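You operate a simulated robot arm through the tools that you are given. There is no shell and no other tool.

The job below is to be done with a simulated robot arm. You get a single attempt, and the scene is never put back.

JOB
Set the stopper in the waste, fill the tub between the red lines and wash the bath mat clean.
Fine: work it with the dolly; tap off; stand the dolly back in its corner. Set down upright: wash dolly.

It is judged by the outcome, as a careful person would: the job done as asked, and still so three seconds after it is handed in. It fails if anything else is knocked over, pushed out of place, dropped, spilled or broken. A push-on lid holds only when it is set on centred and level and pressed home; a screw cap is set on level and turned clockwise until tight.

ROBOT AND FRAMES
A 6-joint arm with a two-finger parallel gripper, fixed in place. Base frame: the origin is on the floor under the middle of its stand, x ahead of it, y to its left, z up; the work surface is at about z = 64. Lengths are in cm, angles in degrees, forces in N, time in s.
With the tool pointing down near the work surface it reaches from about 10 to 70 cm from the base axis. Its first joint turns from -66.0 to 66.0 degrees. Payload 2.45 kg.
Tool frame: the origin (TCP) lies between the finger pads and is the grasp point; the fingertips stand 2.4 cm ahead of it; z points along the fingers, y is the line along which they close. The gripper opens to 6.8 cm. The fingers are 1.7 cm wide and 1 cm thick; the gripper's body (4 by 7 cm) begins 4.1 cm behind the TCP.
Orientation is that of the tool frame in the base frame, as [roll, pitch, yaw] about the fixed x, y, z axes, in that order (R = Rz(yaw) Ry(pitch) Rx(roll)). With the fingers straight down and closing along the base's y, the tool's x points along the base's -x, its y along +y and its z along -z.

CONTROLS
- The arm moves only by the tool move_arm. Its argument "motion" is a list of rows, each a list of 7 numbers: the shift along the tool's x, y, z in cm, then the turn, a rotation vector about the tool's x, y, z in degrees, then the opening, from 0 (shut) to 1 (fully open). In form: [[x, y, z, rx, ry, rz, grip], ...]. A call has 1 to 20 rows; each row shifts and turns the commanded pose from where the row before left it, along the tool's axes as they then stand. Each row takes 0.2 s and may step no farther than 5 cm and 8.6 degrees from the row before; otherwise, or with a gripper value out of range, the whole call is refused. A pose out of reach is approached as far as the arm can. The call stops where the force on the tool passes 40 N (or 10 N more than at its start, if that is more) or the arm is blocked; 0.2 s more then pass. Each finger travels about 10.8 cm/s and halts on what it meets, pressing with about 26 N; the grip force reading is that of the motor and also rises with nothing between the fingers. The clock runs only during rows and for 0.2 s after the last one: add rows that do not move to give the fingers time. It gives the time, the measured TCP pose, the force on the tool (base axes), the opening and the grip force at its end, in the units of the frame above (readings bear some noise), with the torque about the TCP (base axes, N m) and any sound that the robot's microphone picked up.
- Cameras (640 x 400 px; columns grow to the right, rows downward): "scene" is fixed at [16.8, 41.83, 145.76]; the picture's right is [-0.74, -0.68, 0.00], its down [-0.44, 0.47, -0.77] and it looks along [0.52, -0.56, -0.64] (base axes); focal length 216 px, centre (320, 200). "wrist" rides on the gripper at [8.4, 1.1, -7.5] in the tool frame; the picture's right is [-0.13, 0.99, 0.00], its down [-0.60, -0.08, -0.79] and it looks along [-0.79, -0.10, 0.61] (tool axes); focal length 251 px, centre (320, 200). There is no depth. A picture from a camera that has moved, and an enlarged one, comes with that camera's place and axes in the base frame and with its lens.
- grab_frame(camera): a new picture of that camera. The clock stands still meanwhile.
- close_up(camera, box): a new picture of the part [left, top, right, bottom] of that camera's present view, enlarged. The clock stands still meanwhile.
- job_done(): hands the job in; it is judged then, once.

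Places have to be worked out from the pictures, the camera data and where the tool is seen. Open the gripper and draw the arm clear of the work before you hand the job in, unless the task says otherwise.

The tools are called as name(argument=value, ...) on one line, values as JSON. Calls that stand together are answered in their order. move_arm: Moves the arm, as the interface text tells. Its arguments: {"type":"object","properties":{"motion":{"type":"array","items":{"type":"array","items":{"type":"number"}}}},"required":["motion"]} The other tools are called the same way: grab_frame (camera) takes a picture; close_up (camera, box) takes an enlarged picture of a part of a camera's view; job_done () hands the job in.

At the start:

```text
time: 0.0
ee_pos: [42.33, -20.74, 129.1]
orientation: [180.0, 0.0, 180.0]
contact_force: [-0.1, -0.1, -1.3]
ft_torque: [-0.01, 0.04, -0.01]
finger_gap: 6.81
grip_force: 0.0
```

scene: 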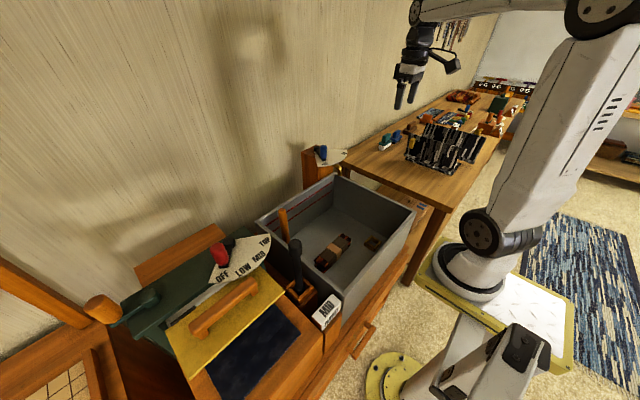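
wrist: 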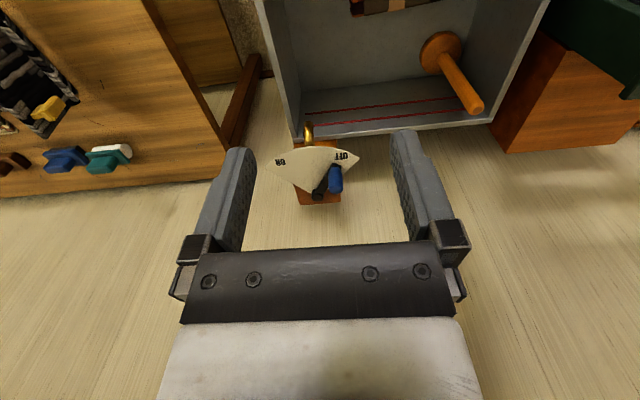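

I'll begin by looking at the scene more closely: the tub, the dial with OFF/LOW/MID, the tap, and the tools around it.

close_up(camera="scene", box=[240, 140, 440, 300])

close_up(camera="scene", box=[100, 200, 360, 400])

close_up(camera="scene", box=[280, 60, 540, 220])

close_up(camera="wrist", box=[240, 0, 560, 220])

```text
2.50 times, centred on (340, 220) of scene
camera zoom: at [16.8, 41.83, 145.76], right [-0.74, -0.68, 0.0], down [-0.44, 0.47, -0.77], along [0.52, -0.56, -0.64], focal length 540 px, centre (270, 150)
```

zoom: 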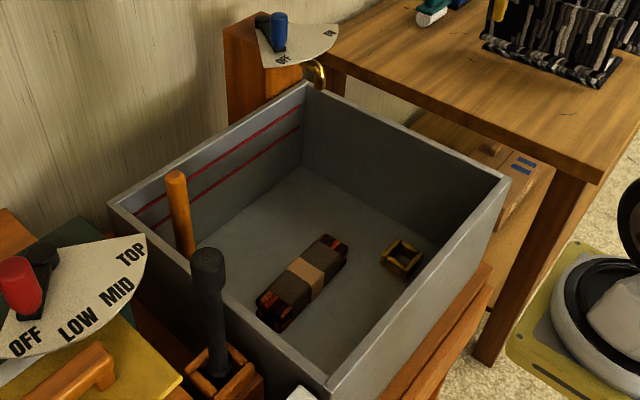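

```text
2.00 times, centred on (230, 300) of scene
camera zoom: at [16.8, 41.83, 145.76], right [-0.74, -0.68, 0.0], down [-0.44, 0.47, -0.77], along [0.52, -0.56, -0.64], focal length 432 px, centre (500, 0)
```

zoom: 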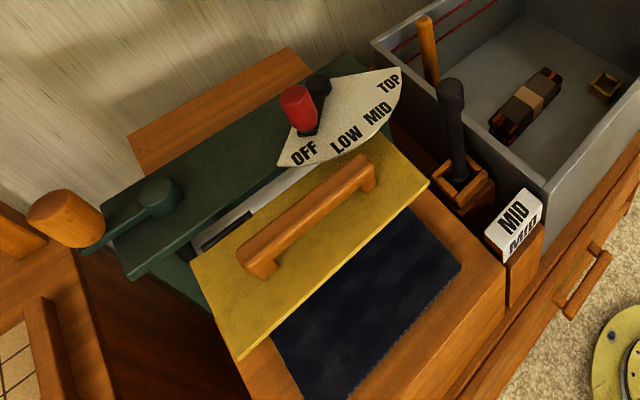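

```text
2.46 times, centred on (410, 140) of scene
camera zoom: at [16.8, 41.83, 145.76], right [-0.74, -0.68, 0.0], down [-0.44, 0.47, -0.77], along [0.52, -0.56, -0.64], focal length 532 px, centre (98, 348)
```

zoom: 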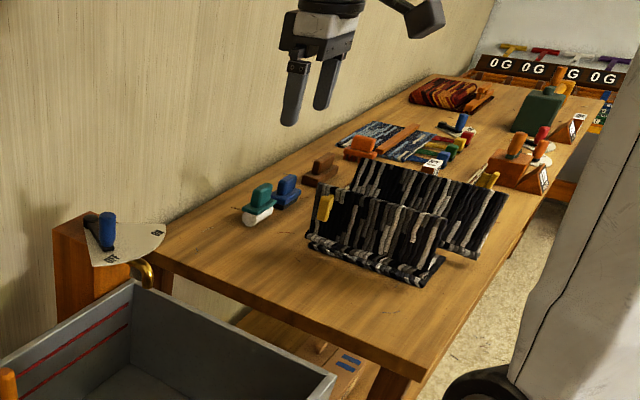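

```text
1.82 times, centred on (400, 110) of wrist
camera zoom: at [34.01, -19.68, 136.76], right [0.13, 0.99, 0.0], down [0.6, -0.08, 0.79], along [0.79, -0.1, -0.61], focal length 457 px, centre (174, 364)
```

zoom: 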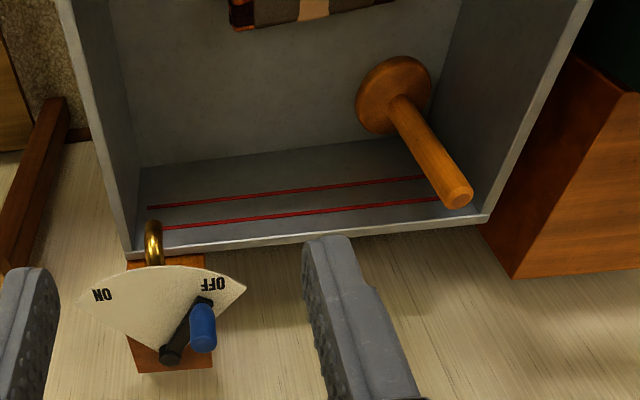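

The tub is triangulated at roughly x 31–74, y −31–16 with its rim at z≈86. I'll tilt the tool so the wrist camera looks down into the tub, and pull back a little while staying high and clear.

move_arm(motion=[[2, 2, 0, 0, 7.5, 0, 1], [2, 2, 0, 0, 7.5, 0, 1], [0, 2, 0, 0, 7.5, 0, 1], [0, 2, 0, 0, 7.5, 0, 1]])

grab_frame(camera="wrist")

grab_frame(camera="scene")

```text
time: 1.0
ee_pos: [38.33, -12.87, 129.33]
orientation: [-179.9, -30.1, -180.0]
contact_force: [-0.2, 0.5, 1.7]
ft_torque: [-0.03, 0.02, -0.03]
finger_gap: 6.8
grip_force: 0.1
```

```text
taken
camera wrist: at [34.83, -11.78, 140.25], right [0.11, 0.99, -0.07], down [0.92, -0.08, 0.38], along [0.37, -0.1, -0.92], focal length 251 px, centre (320, 200)
```

wrist: 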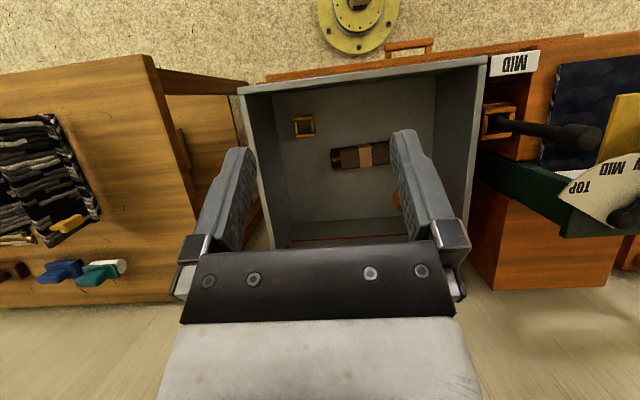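

```text
taken
```

scene: 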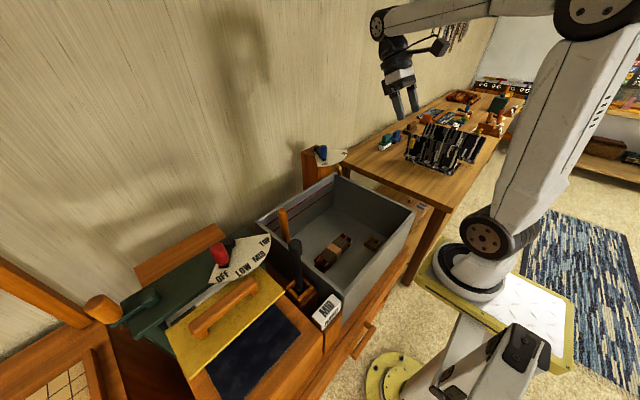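

close_up(camera="wrist", box=[220, 30, 540, 250])

close_up(camera="wrist", box=[440, 30, 640, 170])

close_up(camera="scene", box=[310, 220, 400, 280])

close_up(camera="scene", box=[270, 190, 370, 340])

close_up(camera="scene", box=[290, 130, 370, 200])

```text
1.82 times, centred on (380, 140) of wrist
camera zoom: at [34.83, -11.78, 140.25], right [0.11, 0.99, -0.07], down [0.92, -0.08, 0.38], along [0.37, -0.1, -0.92], focal length 457 px, centre (211, 309)
```

zoom: 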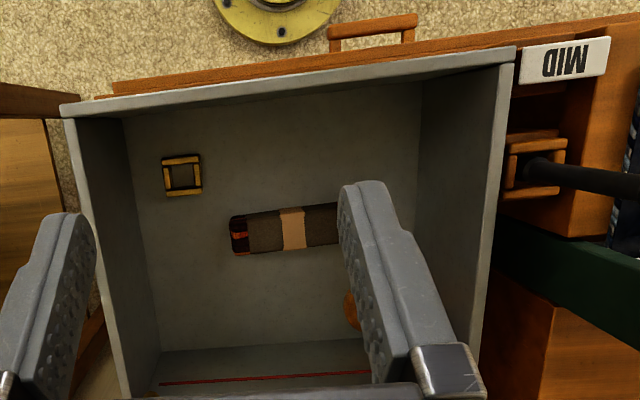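

```text
2.86 times, centred on (540, 100) of wrist
camera zoom: at [34.83, -11.78, 140.25], right [0.11, 0.99, -0.07], down [0.92, -0.08, 0.38], along [0.37, -0.1, -0.92], focal length 718 px, centre (-309, 486)
```

zoom: 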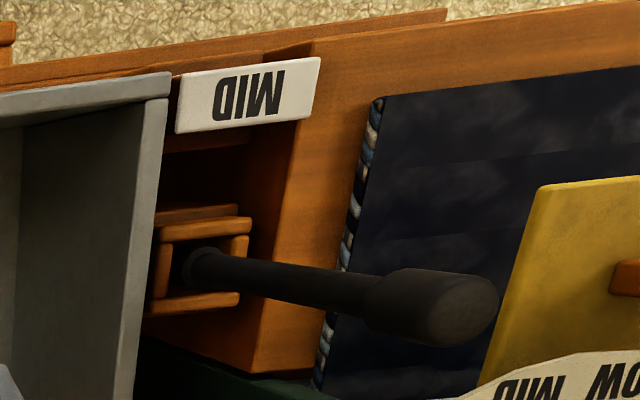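

```text
6.67 times, centred on (355, 250) of scene
camera zoom: at [16.81, 41.83, 145.76], right [-0.74, -0.68, 0.0], down [-0.44, 0.47, -0.77], along [0.52, -0.56, -0.64], focal length 1439 px, centre (87, -133)
```

zoom: 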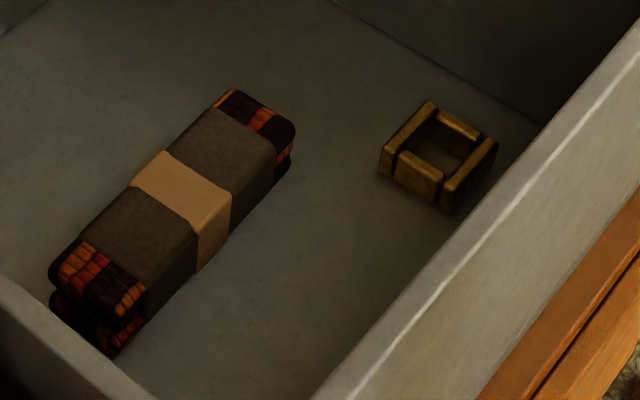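

```text
2.67 times, centred on (320, 265) of scene
camera zoom: at [16.81, 41.83, 145.76], right [-0.74, -0.68, 0.0], down [-0.44, 0.47, -0.77], along [0.52, -0.56, -0.64], focal length 576 px, centre (320, 27)
```

zoom: 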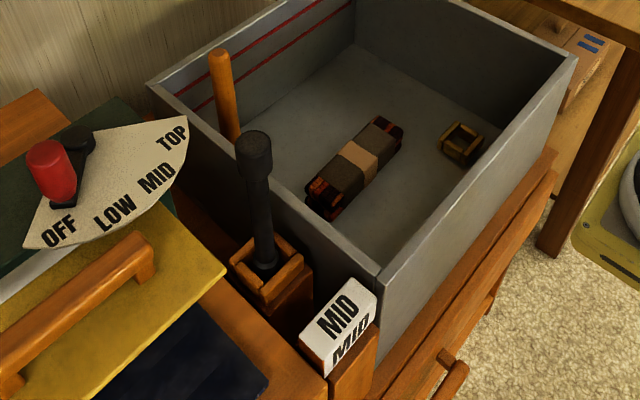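

```text
5.71 times, centred on (330, 165) of scene
camera zoom: at [16.81, 41.83, 145.76], right [-0.74, -0.68, 0.0], down [-0.44, 0.47, -0.77], along [0.52, -0.56, -0.64], focal length 1234 px, centre (263, 400)
```

zoom: 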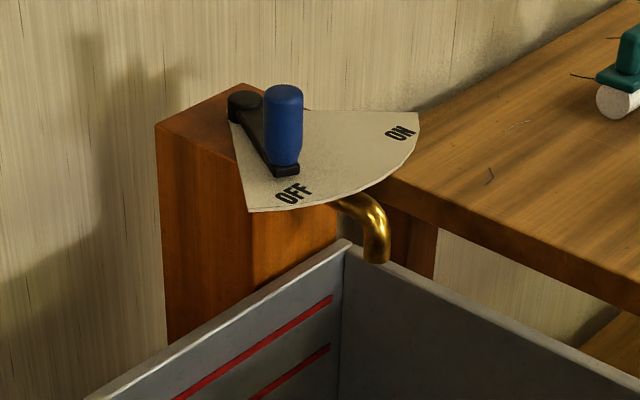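

The stopper looks like the tall black-handled plug in the wooden holder at about (44, 21, top z≈104). The waste is the square collar on the tub floor at about (42, −22, 66). I'll level the tool and move over for a closer look at the stopper.

move_arm(motion=[[0, 0, 0, 0, -7.5, 0, 1], [0, 0, 0, 0, -7.5, 0, 1], [0, 0, 0, 0, -7.5, 0, 1], [0, 0, 0, 0, -7.5, 0, 1], [0.5, 4.2, 1.5, 0, 0, 0, 1], [0.5, 4.2, 1.5, 0, 0, 0, 1], [0.5, 4.2, 1.5, 0, 0, 0, 1], [0.5, 4.2, 1.5, 0, 0, 0, 1], [0.5, 4.2, 1.5, 0, 0, 0, 1], [0.5, 4.2, 1.5, 0, 0, 0, 1], [0.5, 4.2, 1.5, 0, 0, 0, 1], [0.5, 4.2, 1.5, 0, 0, 0, 1]])

grab_frame(camera="wrist")

grab_frame(camera="scene")

```text
time: 3.6
ee_pos: [35.73, 20.64, 117.21]
orientation: [-180.0, 0.0, 179.8]
contact_force: [-0.6, -1.0, -0.8]
ft_torque: [0.02, 0.0, 0.04]
finger_gap: 6.79
grip_force: 0.0
out of reach, approached as far as the arm can: row 6, 7
```

```text
taken
camera wrist: at [27.39, 21.78, 124.91], right [0.13, 0.99, 0.0], down [0.6, -0.08, 0.79], along [0.79, -0.1, -0.61], focal length 251 px, centre (320, 200)
```

wrist: 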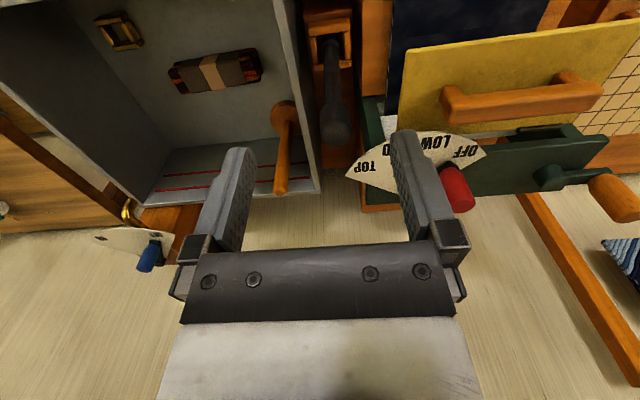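

```text
taken
```

scene: 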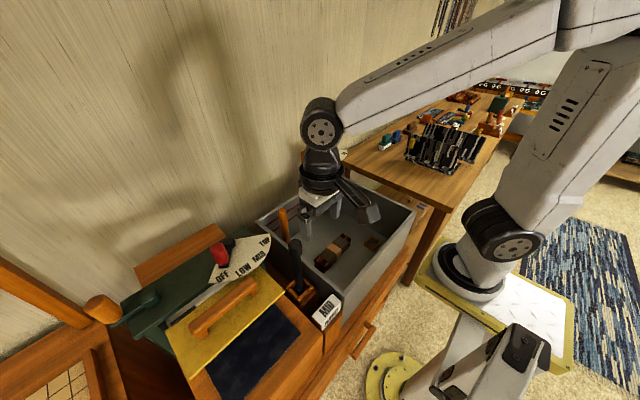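

close_up(camera="wrist", box=[260, 0, 420, 160])

close_up(camera="scene", box=[255, 200, 355, 330])

close_up(camera="wrist", box=[80, 0, 320, 150])

```text
2.50 times, centred on (340, 80) of wrist
camera zoom: at [27.39, 21.78, 124.91], right [0.13, 0.99, 0.0], down [0.6, -0.08, 0.79], along [0.79, -0.1, -0.61], focal length 629 px, centre (270, 500)
```

zoom: 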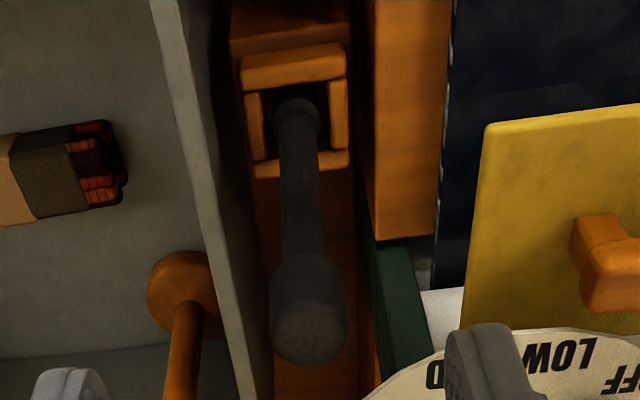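

```text
3.08 times, centred on (305, 265) of scene
camera zoom: at [16.8, 41.84, 145.76], right [-0.74, -0.68, 0.0], down [-0.44, 0.47, -0.77], along [0.52, -0.56, -0.64], focal length 664 px, centre (366, 0)
```

zoom: 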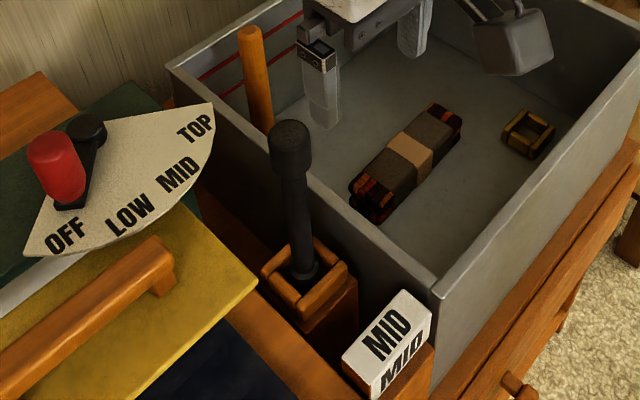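

```text
2.67 times, centred on (200, 75) of wrist
camera zoom: at [27.39, 21.78, 124.91], right [0.13, 0.99, 0.0], down [0.6, -0.08, 0.79], along [0.79, -0.1, -0.61], focal length 670 px, centre (640, 533)
```

zoom: 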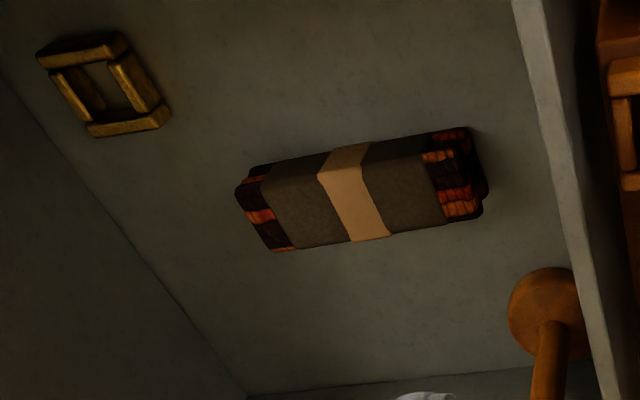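

The stopper's knob top centre comes out at about (43.8, 21.3, 103.7), roughly 3.4 cm wide. I'll go above it to about z=109 and check the alignment before descending.

move_arm(motion=[[-2.7, 0.22, 1.5, 0, 0, 0, 1], [-2.7, 0.22, 1.5, 0, 0, 0, 1], [-2.7, 0.22, 1.5, 0, 0, 0, 1], [0, 0, 2, 0, 0, 0, 1], [0, 0, 1.5, 0, 0, 0, 1]])

grab_frame(camera="wrist")

close_up(camera="scene", box=[230, 180, 390, 310])

```text
time: 4.8
ee_pos: [43.66, 21.42, 109.03]
orientation: [-179.9, 0.0, 180.0]
contact_force: [0.1, 0.1, -0.2]
ft_torque: [-0.04, 0.01, 0.01]
finger_gap: 6.82
grip_force: 0.0
```

```text
taken
camera wrist: at [35.36, 22.55, 116.74], right [0.13, 0.99, 0.0], down [0.6, -0.08, 0.79], along [0.79, -0.1, -0.61], focal length 251 px, centre (320, 200)
```

wrist: 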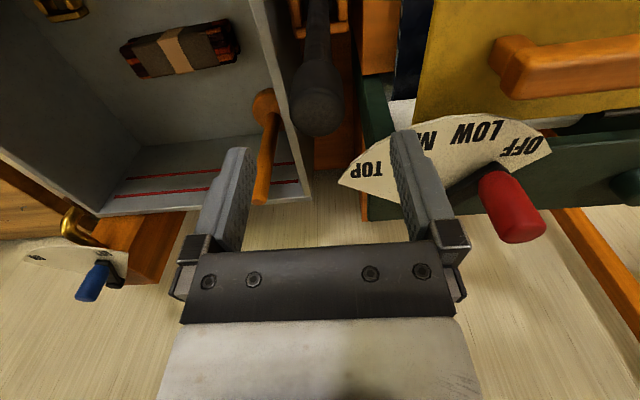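

```text
3.08 times, centred on (310, 245) of scene
camera zoom: at [16.8, 41.84, 145.76], right [-0.74, -0.68, 0.0], down [-0.44, 0.47, -0.77], along [0.52, -0.56, -0.64], focal length 664 px, centre (351, 62)
```

zoom: 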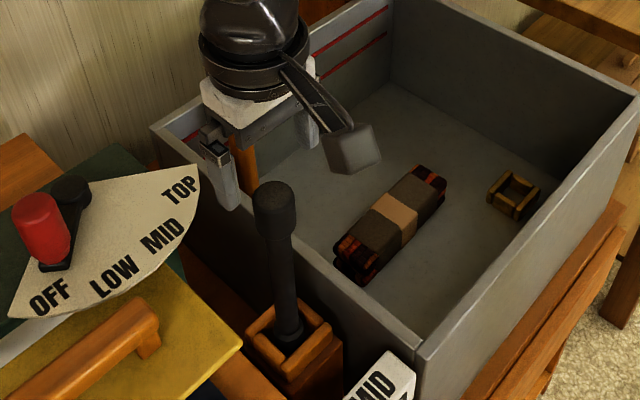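

The knob lines up with the predicted point below the TCP in both views. I'll descend 7.5 cm and close on it.

move_arm(motion=[[0, -0.1, 2.5, 0, 0, 0, 1], [-0.1, 0, 2.5, 0, 0, 0, 1], [0, 0, 2.3, 0, 0, 0, 1], [0, 0, 0, 0, 0, 0, 1]])

grab_frame(camera="wrist")

close_up(camera="scene", box=[230, 180, 390, 310])

```text
time: 5.8
ee_pos: [43.88, 21.18, 101.74]
orientation: [180.0, 0.0, -180.0]
contact_force: [-0.1, -0.2, 0.8]
ft_torque: [-0.05, 0.0, -0.02]
finger_gap: 6.84
grip_force: 0.1
```

```text
taken
camera wrist: at [35.57, 22.31, 109.43], right [0.13, 0.99, 0.0], down [0.6, -0.08, 0.79], along [0.79, -0.1, -0.61], focal length 251 px, centre (320, 200)
```

wrist: 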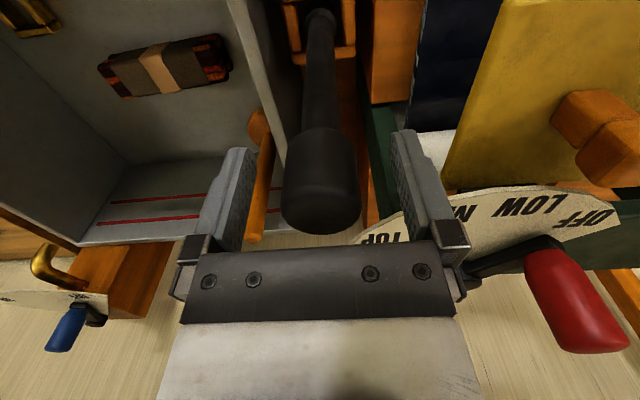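

```text
3.08 times, centred on (310, 245) of scene
camera zoom: at [16.8, 41.84, 145.76], right [-0.74, -0.68, 0.0], down [-0.44, 0.47, -0.77], along [0.52, -0.56, -0.64], focal length 664 px, centre (351, 62)
```

zoom: 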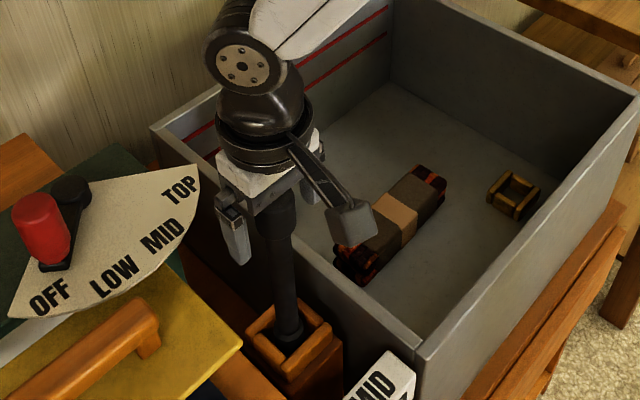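

The knob sits between the fingers right at the TCP. Closing the gripper.

move_arm(motion=[[0, 0, 0, 0, 0, 0, 0], [0, 0, 0, 0, 0, 0, 0], [0, 0, 0, 0, 0, 0, 0], [0, 0, 0, 0, 0, 0, 0]])

grab_frame(camera="wrist")

```text
time: 6.8
ee_pos: [43.92, 21.32, 101.72]
orientation: [-180.0, 0.0, 180.0]
contact_force: [0.0, -0.1, 0.2]
ft_torque: [0.0, -0.01, 0.01]
finger_gap: 3.33
grip_force: 26.1
```

```text
taken
camera wrist: at [35.56, 22.31, 109.46], right [0.13, 0.99, 0.0], down [0.6, -0.08, 0.79], along [0.79, -0.1, -0.61], focal length 251 px, centre (320, 200)
```

wrist: 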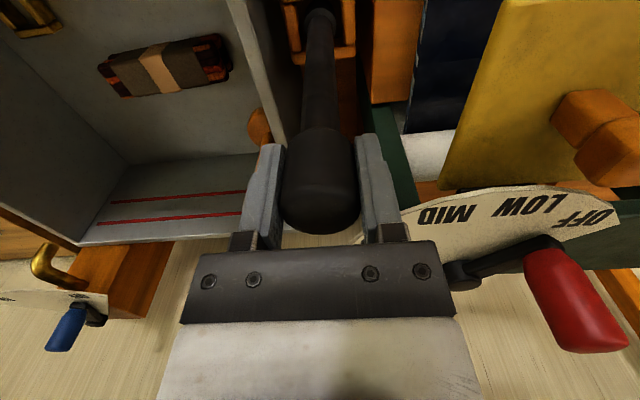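

Grip holds at a 3.33 cm gap. Lifting straight up in small steps and watching the force.

move_arm(motion=[[0, 0, -1, 0, 0, 0, 0], [0, 0, -1.5, 0, 0, 0, 0], [0, 0, -2, 0, 0, 0, 0], [0, 0, -2, 0, 0, 0, 0], [0, 0, -2, 0, 0, 0, 0]])

grab_frame(camera="wrist")

close_up(camera="scene", box=[230, 180, 390, 310])

```text
time: 8.0
ee_pos: [43.73, 21.29, 110.28]
orientation: [179.9, -0.1, -179.9]
contact_force: [0.3, 0.0, -0.9]
ft_torque: [0.06, 0.02, 0.01]
finger_gap: 3.35
grip_force: 25.7
```

```text
taken
camera wrist: at [35.44, 22.35, 117.97], right [0.13, 0.99, 0.0], down [0.6, -0.08, 0.79], along [0.79, -0.1, -0.61], focal length 251 px, centre (320, 200)
```

wrist: 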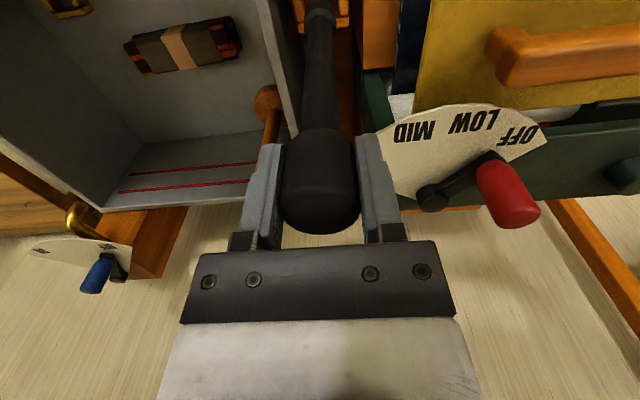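

```text
3.08 times, centred on (310, 245) of scene
camera zoom: at [16.8, 41.84, 145.76], right [-0.74, -0.68, 0.0], down [-0.44, 0.47, -0.77], along [0.52, -0.56, -0.64], focal length 664 px, centre (351, 62)
```

zoom: 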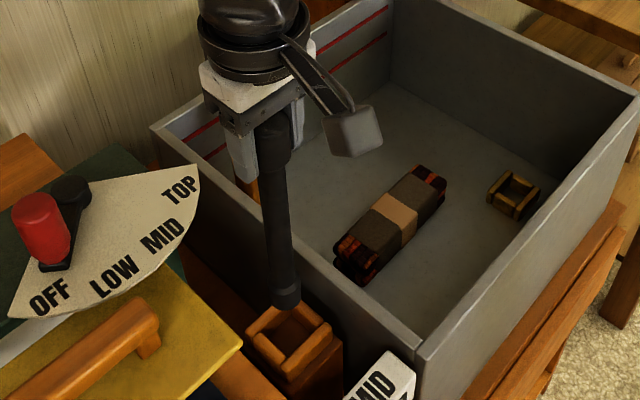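

The stopper is out of the holder, a round plug about 22 cm below the TCP. I'll raise it a bit more to clear the tub rim and then carry it to above the waste.

move_arm(motion=[[0, 0, -2.5, 0, 0, 0, 0], [0, 0, -2, 0, 0, 0, 0], [0, -3, 0, 0, 0, 0, 0], [0, -4, 0, 0, 0, 0, 0], [0, -4, 0, 0, 0, 0, 0], [0, -4, 0, 0, 0, 0, 0], [0, -4, 0, 0, 0, 0, 0], [0, -4, 0, 0, 0, 0, 0], [0, -4, 0, 0, 0, 0, 0], [0, -4, 0, 0, 0, 0, 0], [0, -4, 0, 0, 0, 0, 0], [0, -4, 0, 0, 0, 0, 0], [0.5, -3, 0, 0, 0, 0, 0], [0.5, -1, 0, 0, 0, 0, 0], [0, 0, 0, 0, 0, 0, 0]])

grab_frame(camera="wrist")

grab_frame(camera="scene")

```text
time: 11.2
ee_pos: [42.8, -21.84, 115.04]
orientation: [180.0, 0.0, -180.0]
contact_force: [-0.1, 0.7, -1.7]
ft_torque: [-0.02, 0.0, 0.01]
finger_gap: 3.36
grip_force: 25.9
```

```text
taken
camera wrist: at [34.47, -20.62, 122.64], right [0.13, 0.99, 0.0], down [0.6, -0.08, 0.79], along [0.79, -0.1, -0.61], focal length 251 px, centre (320, 200)
```

wrist: 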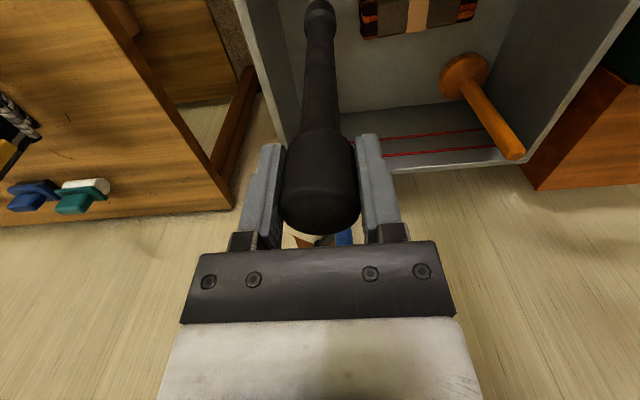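

```text
taken
```

scene: 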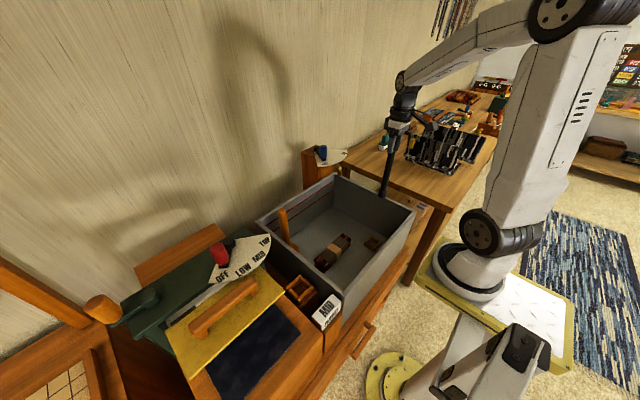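

I place the collar at about (41.95, −21.75). I'll centre over it and lower the plug to a few cm above the collar, then check alignment in a strong scene zoom.

move_arm(motion=[[0.85, 0.09, 3, 0, 0, 0, 0], [0, 0, 4, 0, 0, 0, 0], [0, 0, 4, 0, 0, 0, 0], [0, 0, 4, 0, 0, 0, 0], [0, 0, 4, 0, 0, 0, 0], [0, 0, 2, 0, 0, 0, 0], [0, 0, 0, 0, 0, 0, 0]])

close_up(camera="scene", box=[330, 200, 420, 260])

grab_frame(camera="wrist")

grab_frame(camera="scene")

```text
time: 12.8
ee_pos: [41.96, -21.58, 93.94]
orientation: [-180.0, 0.0, 180.0]
contact_force: [0.6, 0.6, -1.9]
ft_torque: [0.02, 0.01, -0.03]
finger_gap: 3.35
grip_force: 25.7
```

```text
6.67 times, centred on (375, 230) of scene
camera zoom: at [16.81, 41.83, 145.76], right [-0.74, -0.68, 0.0], down [-0.44, 0.47, -0.77], along [0.52, -0.56, -0.64], focal length 1439 px, centre (-47, 0)
```

zoom: 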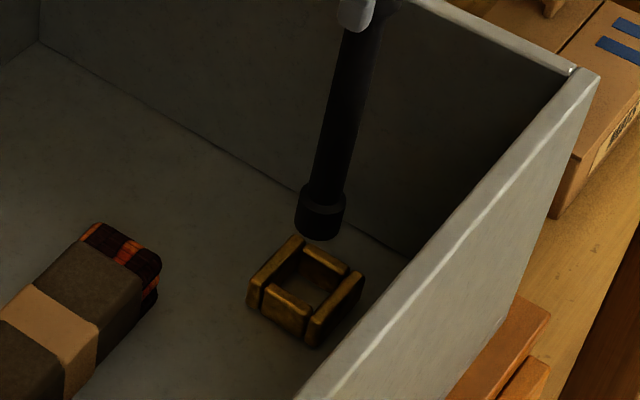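

```text
taken
camera wrist: at [33.64, -20.53, 101.54], right [0.13, 0.99, 0.0], down [0.6, -0.08, 0.79], along [0.79, -0.1, -0.61], focal length 251 px, centre (320, 200)
```

wrist: 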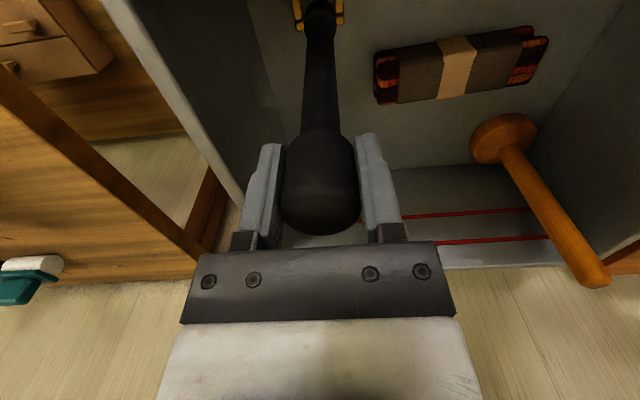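

```text
taken
```

scene: 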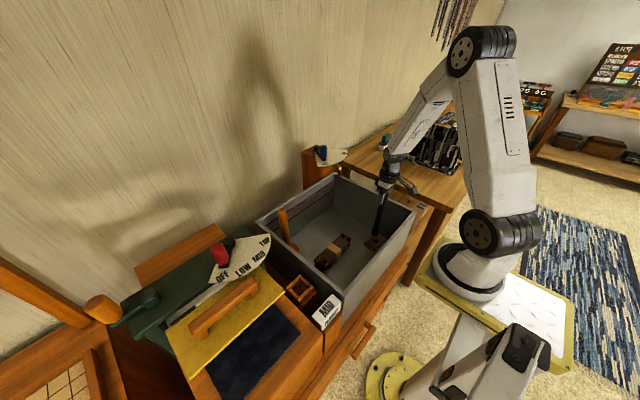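

close_up(camera="wrist", box=[270, 0, 370, 60])

```text
6.40 times, centred on (320, 30) of wrist
camera zoom: at [33.64, -20.53, 101.54], right [0.13, 0.99, 0.0], down [0.6, -0.08, 0.79], along [0.79, -0.1, -0.61], focal length 1609 px, centre (320, 1288)
```

zoom: 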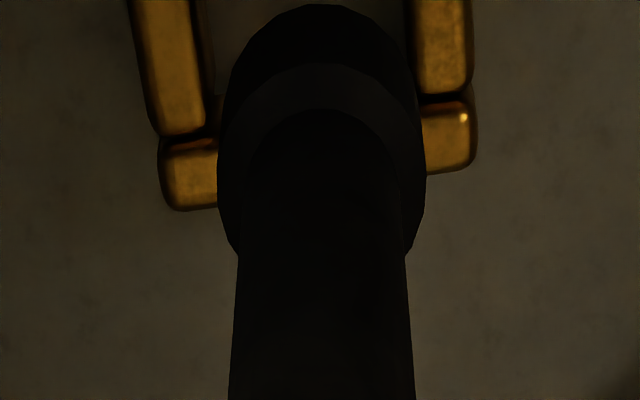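

Both views agree that the plug should shift about −0.33 in y and +0.17 in x. I'll correct this and lower 3.5 cm, then recheck.

move_arm(motion=[[-0.17, -0.33, 1, 0, 0, 0, 0], [0, 0, 1.5, 0, 0, 0, 0], [0, 0, 1, 0, 0, 0, 0], [0, 0, 0, 0, 0, 0, 0]])

close_up(camera="scene", box=[345, 215, 405, 255])

close_up(camera="wrist", box=[270, 0, 370, 60])

```text
time: 13.8
ee_pos: [42.23, -21.89, 90.38]
orientation: [-179.9, -0.1, 180.0]
contact_force: [-0.3, -1.3, -1.9]
ft_torque: [0.01, -0.01, 0.0]
finger_gap: 3.34
grip_force: 26.3
```

```text
10.00 times, centred on (375, 235) of scene
camera zoom: at [16.81, 41.83, 145.76], right [-0.74, -0.68, 0.0], down [-0.44, 0.47, -0.77], along [0.52, -0.56, -0.64], focal length 2159 px, centre (-230, -150)
```

zoom: 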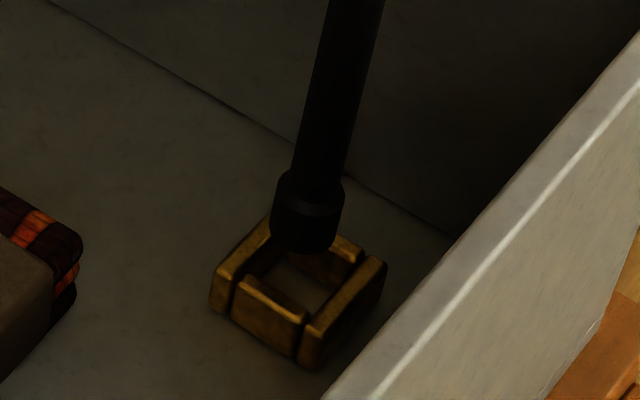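

```text
6.40 times, centred on (320, 30) of wrist
camera zoom: at [33.89, -20.85, 98.14], right [0.13, 0.99, 0.0], down [0.6, -0.08, 0.79], along [0.79, -0.1, -0.61], focal length 1609 px, centre (320, 1288)
```

zoom: 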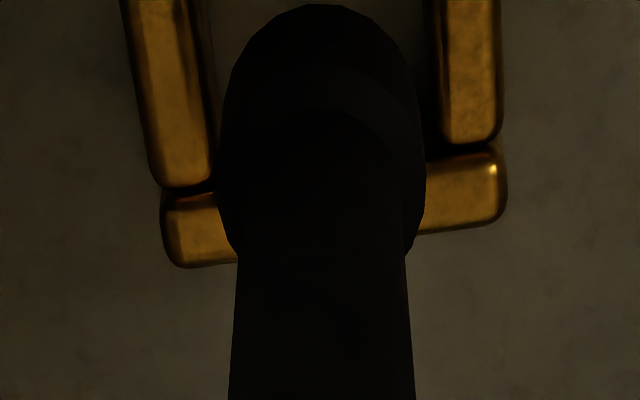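

The residual offset is about (−0.13, −0.1). I'll apply that and lower gently into the collar.

move_arm(motion=[[0.13, -0.1, 0.5, 0, 0, 0, 0], [0, 0, 0.5, 0, 0, 0, 0], [0, 0, 0.5, 0, 0, 0, 0], [0, 0, 0.4, 0, 0, 0, 0], [0, 0, 0, 0, 0, 0, 0]])

close_up(camera="scene", box=[345, 215, 405, 255])

close_up(camera="wrist", box=[270, 0, 370, 60])

```text
time: 15.0
ee_pos: [42.19, -22.13, 88.45]
orientation: [-179.9, 0.1, 180.0]
contact_force: [-0.4, -0.4, -0.8]
ft_torque: [-0.02, 0.03, 0.02]
finger_gap: 3.35
grip_force: 25.9
```

```text
10.00 times, centred on (375, 235) of scene
camera zoom: at [16.81, 41.83, 145.76], right [-0.74, -0.68, 0.0], down [-0.44, 0.47, -0.77], along [0.52, -0.56, -0.64], focal length 2159 px, centre (-230, -150)
```

zoom: 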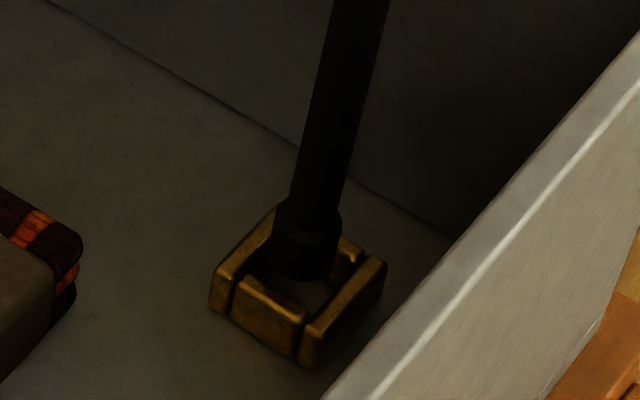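

```text
6.40 times, centred on (320, 30) of wrist
camera zoom: at [33.73, -20.99, 96.19], right [0.13, 0.99, 0.0], down [0.6, -0.08, 0.79], along [0.79, -0.1, -0.61], focal length 1609 px, centre (320, 1288)
```

zoom: 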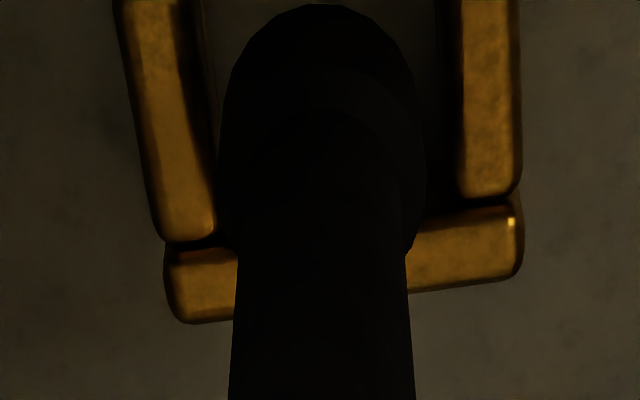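

The plug is entering the collar and there's ample clearance on all sides. I'll continue down gently until I feel it seat.

move_arm(motion=[[0, 0.05, 0.4, 0, 0, 0, 0], [0, 0, 0.4, 0, 0, 0, 0], [0, 0, 0.4, 0, 0, 0, 0], [0, 0, 0.3, 0, 0, 0, 0], [0, 0, 0, 0, 0, 0, 0]])

close_up(camera="scene", box=[345, 215, 405, 255])

close_up(camera="wrist", box=[270, 0, 370, 60])

```text
time: 16.2
ee_pos: [42.06, -21.97, 86.94]
orientation: [179.9, 0.0, 180.0]
contact_force: [-0.1, -0.4, -0.3]
ft_torque: [0.04, -0.01, -0.02]
finger_gap: 3.33
grip_force: 26.3
```

```text
10.00 times, centred on (375, 235) of scene
camera zoom: at [16.81, 41.83, 145.76], right [-0.74, -0.68, 0.0], down [-0.44, 0.47, -0.77], along [0.52, -0.56, -0.64], focal length 2159 px, centre (-230, -150)
```

zoom: 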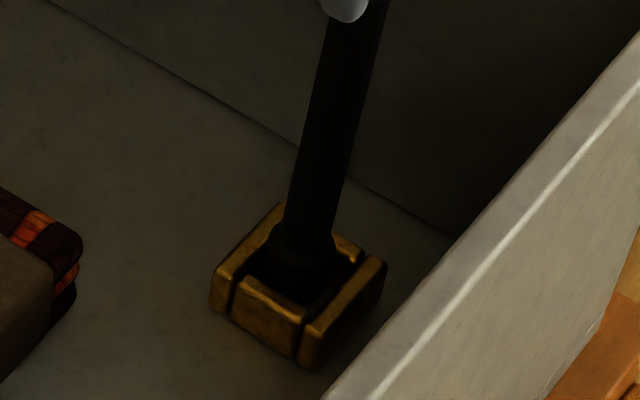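

```text
6.40 times, centred on (320, 30) of wrist
camera zoom: at [33.73, -20.89, 94.65], right [0.13, 0.99, 0.0], down [0.6, -0.08, 0.79], along [0.79, -0.1, -0.61], focal length 1609 px, centre (320, 1288)
```

zoom: 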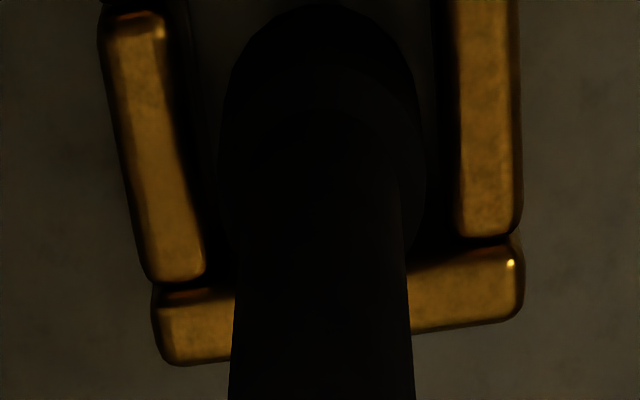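

No contact yet and the plug is well inside the collar. Lowering further in small steps.

move_arm(motion=[[0, 0, 0.3, 0, 0, 0, 0], [0, 0, 0.3, 0, 0, 0, 0], [0, 0, 0.3, 0, 0, 0, 0], [0, 0, 0, 0, 0, 0, 0]])

```text
time: 17.2
ee_pos: [42.02, -21.97, 86.03]
orientation: [-179.9, -0.1, -180.0]
contact_force: [-0.2, -0.8, -0.7]
ft_torque: [0.04, 0.01, -0.03]
finger_gap: 3.36
grip_force: 26.1
```

move_arm(motion=[[0, 0, 0.3, 0, 0, 0, 0], [0, 0, 0.3, 0, 0, 0, 0], [0, 0, 0.3, 0, 0, 0, 0], [0, 0, 0, 0, 0, 0, 0]])

close_up(camera="scene", box=[345, 215, 405, 255])

close_up(camera="wrist", box=[270, 0, 370, 60])

```text
time: 17.9
ee_pos: [42.21, -22.05, 85.83]
orientation: [-179.9, 0.3, -179.8]
contact_force: [-1.5, 1.7, 8.4]
ft_torque: [0.43, 0.17, 0.03]
finger_gap: 3.38
grip_force: 26.2
stopped in row 3: the force on the tool passed its limit at 42 N (the readings are from after the stop); the commanded pose is now the measured one
```

```text
10.00 times, centred on (375, 235) of scene
camera zoom: at [16.79, 41.85, 145.76], right [-0.74, -0.68, 0.0], down [-0.44, 0.47, -0.77], along [0.52, -0.56, -0.64], focal length 2159 px, centre (-230, -150)
```

zoom: 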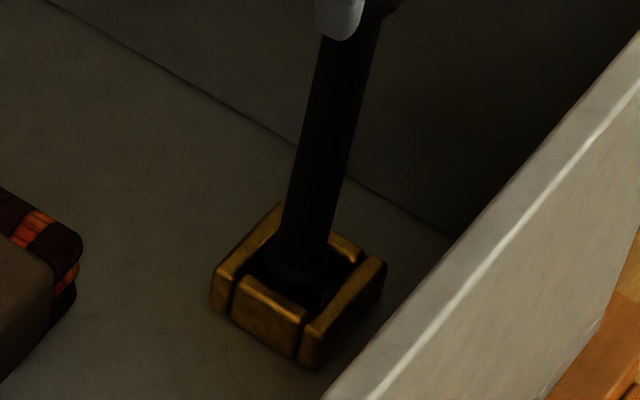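

```text
6.40 times, centred on (320, 30) of wrist
camera zoom: at [33.88, -21.03, 93.37], right [0.13, 0.99, 0.0], down [0.6, -0.08, 0.8], along [0.79, -0.1, -0.61], focal length 1609 px, centre (320, 1288)
```

zoom: 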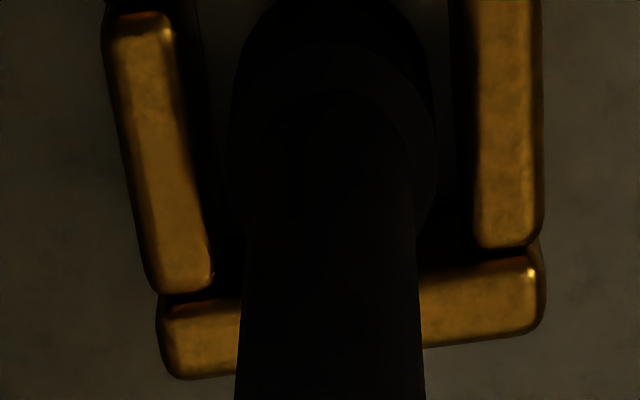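

The plug bottomed out with a firm push, and it looks centred in the collar. I'll relax slightly and then open the gripper gradually.

move_arm(motion=[[0, 0, 0, 0, 0, 0, 0], [0, 0, 0, 0, 0, 0, 0.52], [0, 0, 0, 0, 0, 0, 0.6], [0, 0, 0, 0, 0, 0, 0.75], [0, 0, 0, 0, 0, 0, 0.9], [0, 0, 0, 0, 0, 0, 1], [0, 0, 0, 0, 0, 0, 1]])

grab_frame(camera="wrist")

close_up(camera="scene", box=[330, 180, 420, 260])

```text
time: 19.5
ee_pos: [42.26, -22.06, 85.72]
orientation: [-179.8, 0.3, -179.9]
contact_force: [0.1, 0.7, 0.4]
ft_torque: [-0.01, 0.0, 0.02]
finger_gap: 6.83
grip_force: 0.1
```

```text
taken
camera wrist: at [33.89, -21.05, 93.32], right [0.13, 0.99, 0.0], down [0.6, -0.08, 0.8], along [0.79, -0.1, -0.6], focal length 251 px, centre (320, 200)
```

wrist: 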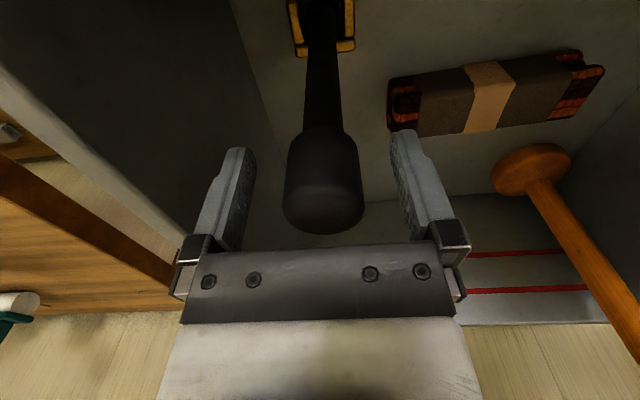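

```text
5.00 times, centred on (375, 220) of scene
camera zoom: at [16.8, 41.83, 145.76], right [-0.74, -0.68, 0.0], down [-0.44, 0.47, -0.77], along [0.52, -0.56, -0.64], focal length 1080 px, centre (45, 100)
```

zoom: 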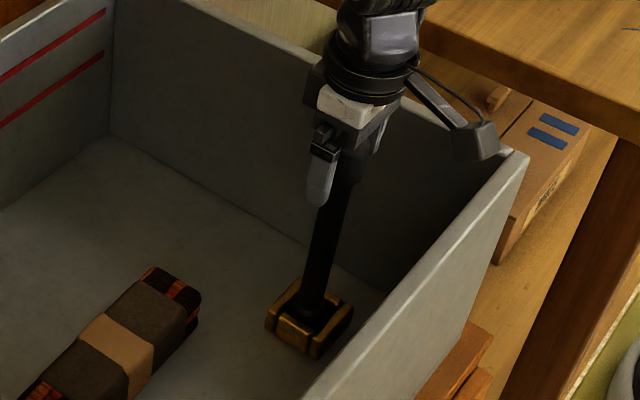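

Released and the stopper stands on its own. Rising straight up, then I'll move forward to get a close look at the tap lever.

move_arm(motion=[[0, 0, -2, 0, 0, 0, 1], [0, 0, -4, 0, 0, 0, 1], [0, 0, -4, 0, 0, 0, 1], [0, 0, -5, 0, 0, 0, 1], [0, 0, -5, 0, 0, 0, 1], [0, 0, -5, 0, 0, 0, 1], [-4, 0, 0, 0, 0, 0, 1], [-4, 0, 0, 0, 0, 0, 1], [-4, 0, 0, 0, 0, 0, 1]])

grab_frame(camera="wrist")

close_up(camera="scene", box=[270, 130, 430, 260])

```text
time: 21.5
ee_pos: [54.17, -21.86, 110.81]
orientation: [-179.7, 0.3, 180.0]
contact_force: [0.0, 0.8, -0.6]
ft_torque: [-0.03, -0.04, 0.0]
finger_gap: 6.79
grip_force: 0.1
```

```text
taken
camera wrist: at [45.79, -20.77, 118.43], right [0.13, 0.99, 0.0], down [0.6, -0.08, 0.8], along [0.79, -0.1, -0.61], focal length 251 px, centre (320, 200)
```

wrist: 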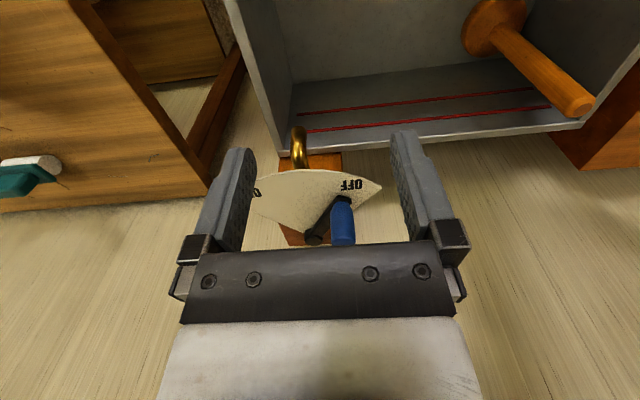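

```text
3.08 times, centred on (350, 195) of scene
camera zoom: at [16.8, 41.84, 145.76], right [-0.74, -0.68, 0.0], down [-0.44, 0.47, -0.77], along [0.52, -0.56, -0.64], focal length 664 px, centre (228, 215)
```

zoom: 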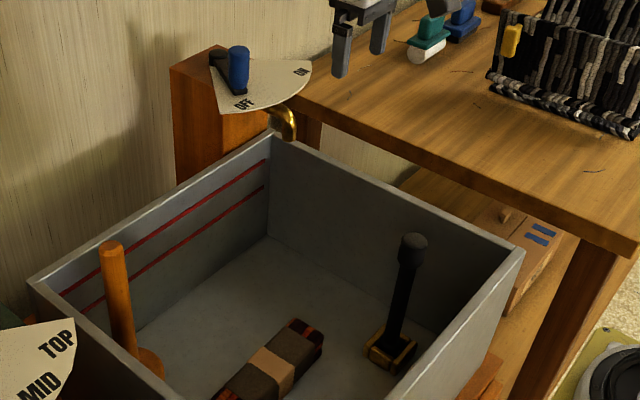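

close_up(camera="wrist", box=[240, 110, 400, 250])

close_up(camera="scene", box=[295, 135, 365, 180])

```text
2.86 times, centred on (320, 180) of wrist
camera zoom: at [45.79, -20.77, 118.43], right [0.13, 0.99, 0.0], down [0.6, -0.08, 0.8], along [0.79, -0.1, -0.61], focal length 718 px, centre (320, 257)
```

zoom: 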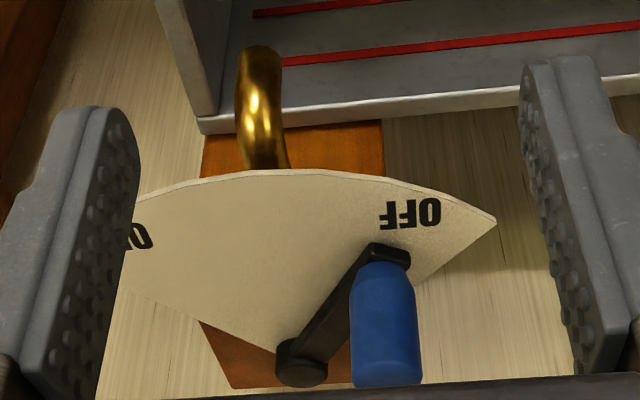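

```text
8.89 times, centred on (330, 158) of scene
camera zoom: at [16.8, 41.84, 145.76], right [-0.74, -0.68, 0.0], down [-0.44, 0.47, -0.77], along [0.52, -0.56, -0.64], focal length 1919 px, centre (231, 578)
```

zoom: 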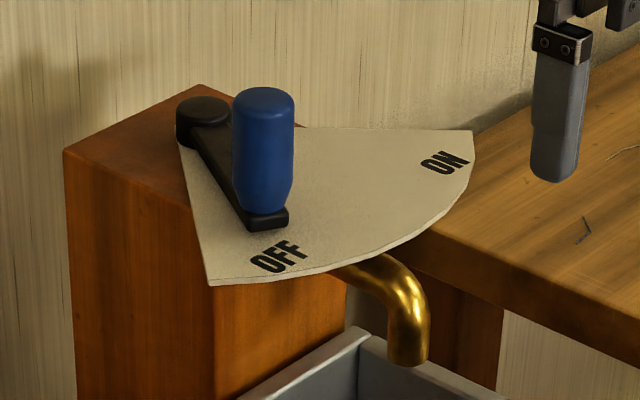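

The lever handle stands at about (72.6, −21.5), z 98.5–104.5, 3 cm thick, and it pivots about (80, −26). OFF is toward +y and ON toward −y. I'll extend above it, testing reach and trimming out the small tilt.

move_arm(motion=[[-3, 0, 0, -0.25, 0.3, 0, 1], [-4, 0, 0, 0, 0, 0, 1], [-4, 0, 0, 0, 0, 0, 1], [0, 0, 0, 0, 0, 0, 1]])

grab_frame(camera="wrist")

```text
time: 22.5
ee_pos: [65.21, -21.92, 110.63]
orientation: [180.0, -0.1, -180.0]
contact_force: [0.4, 0.5, -0.2]
ft_torque: [0.01, 0.02, 0.02]
finger_gap: 6.82
grip_force: 0.1
```

```text
taken
camera wrist: at [56.93, -20.89, 118.25], right [0.13, 0.99, 0.0], down [0.61, -0.08, 0.79], along [0.79, -0.1, -0.61], focal length 251 px, centre (320, 200)
```

wrist: 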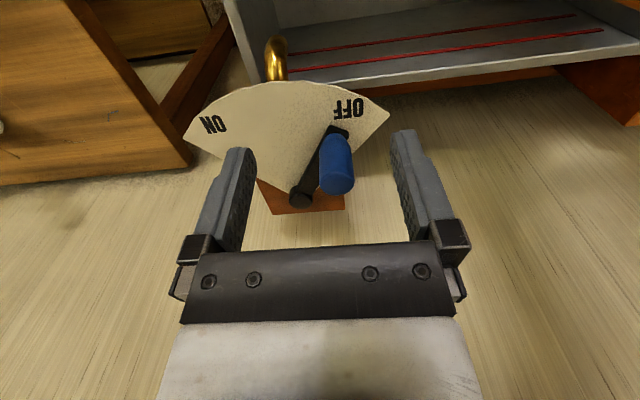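

close_up(camera="wrist", box=[170, 60, 410, 220])

```text
2.50 times, centred on (290, 140) of wrist
camera zoom: at [56.93, -20.89, 118.25], right [0.13, 0.99, 0.0], down [0.61, -0.08, 0.79], along [0.79, -0.1, -0.61], focal length 629 px, centre (395, 350)
```

zoom: 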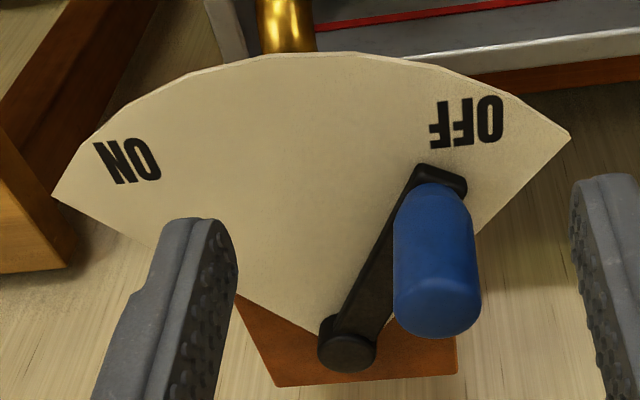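

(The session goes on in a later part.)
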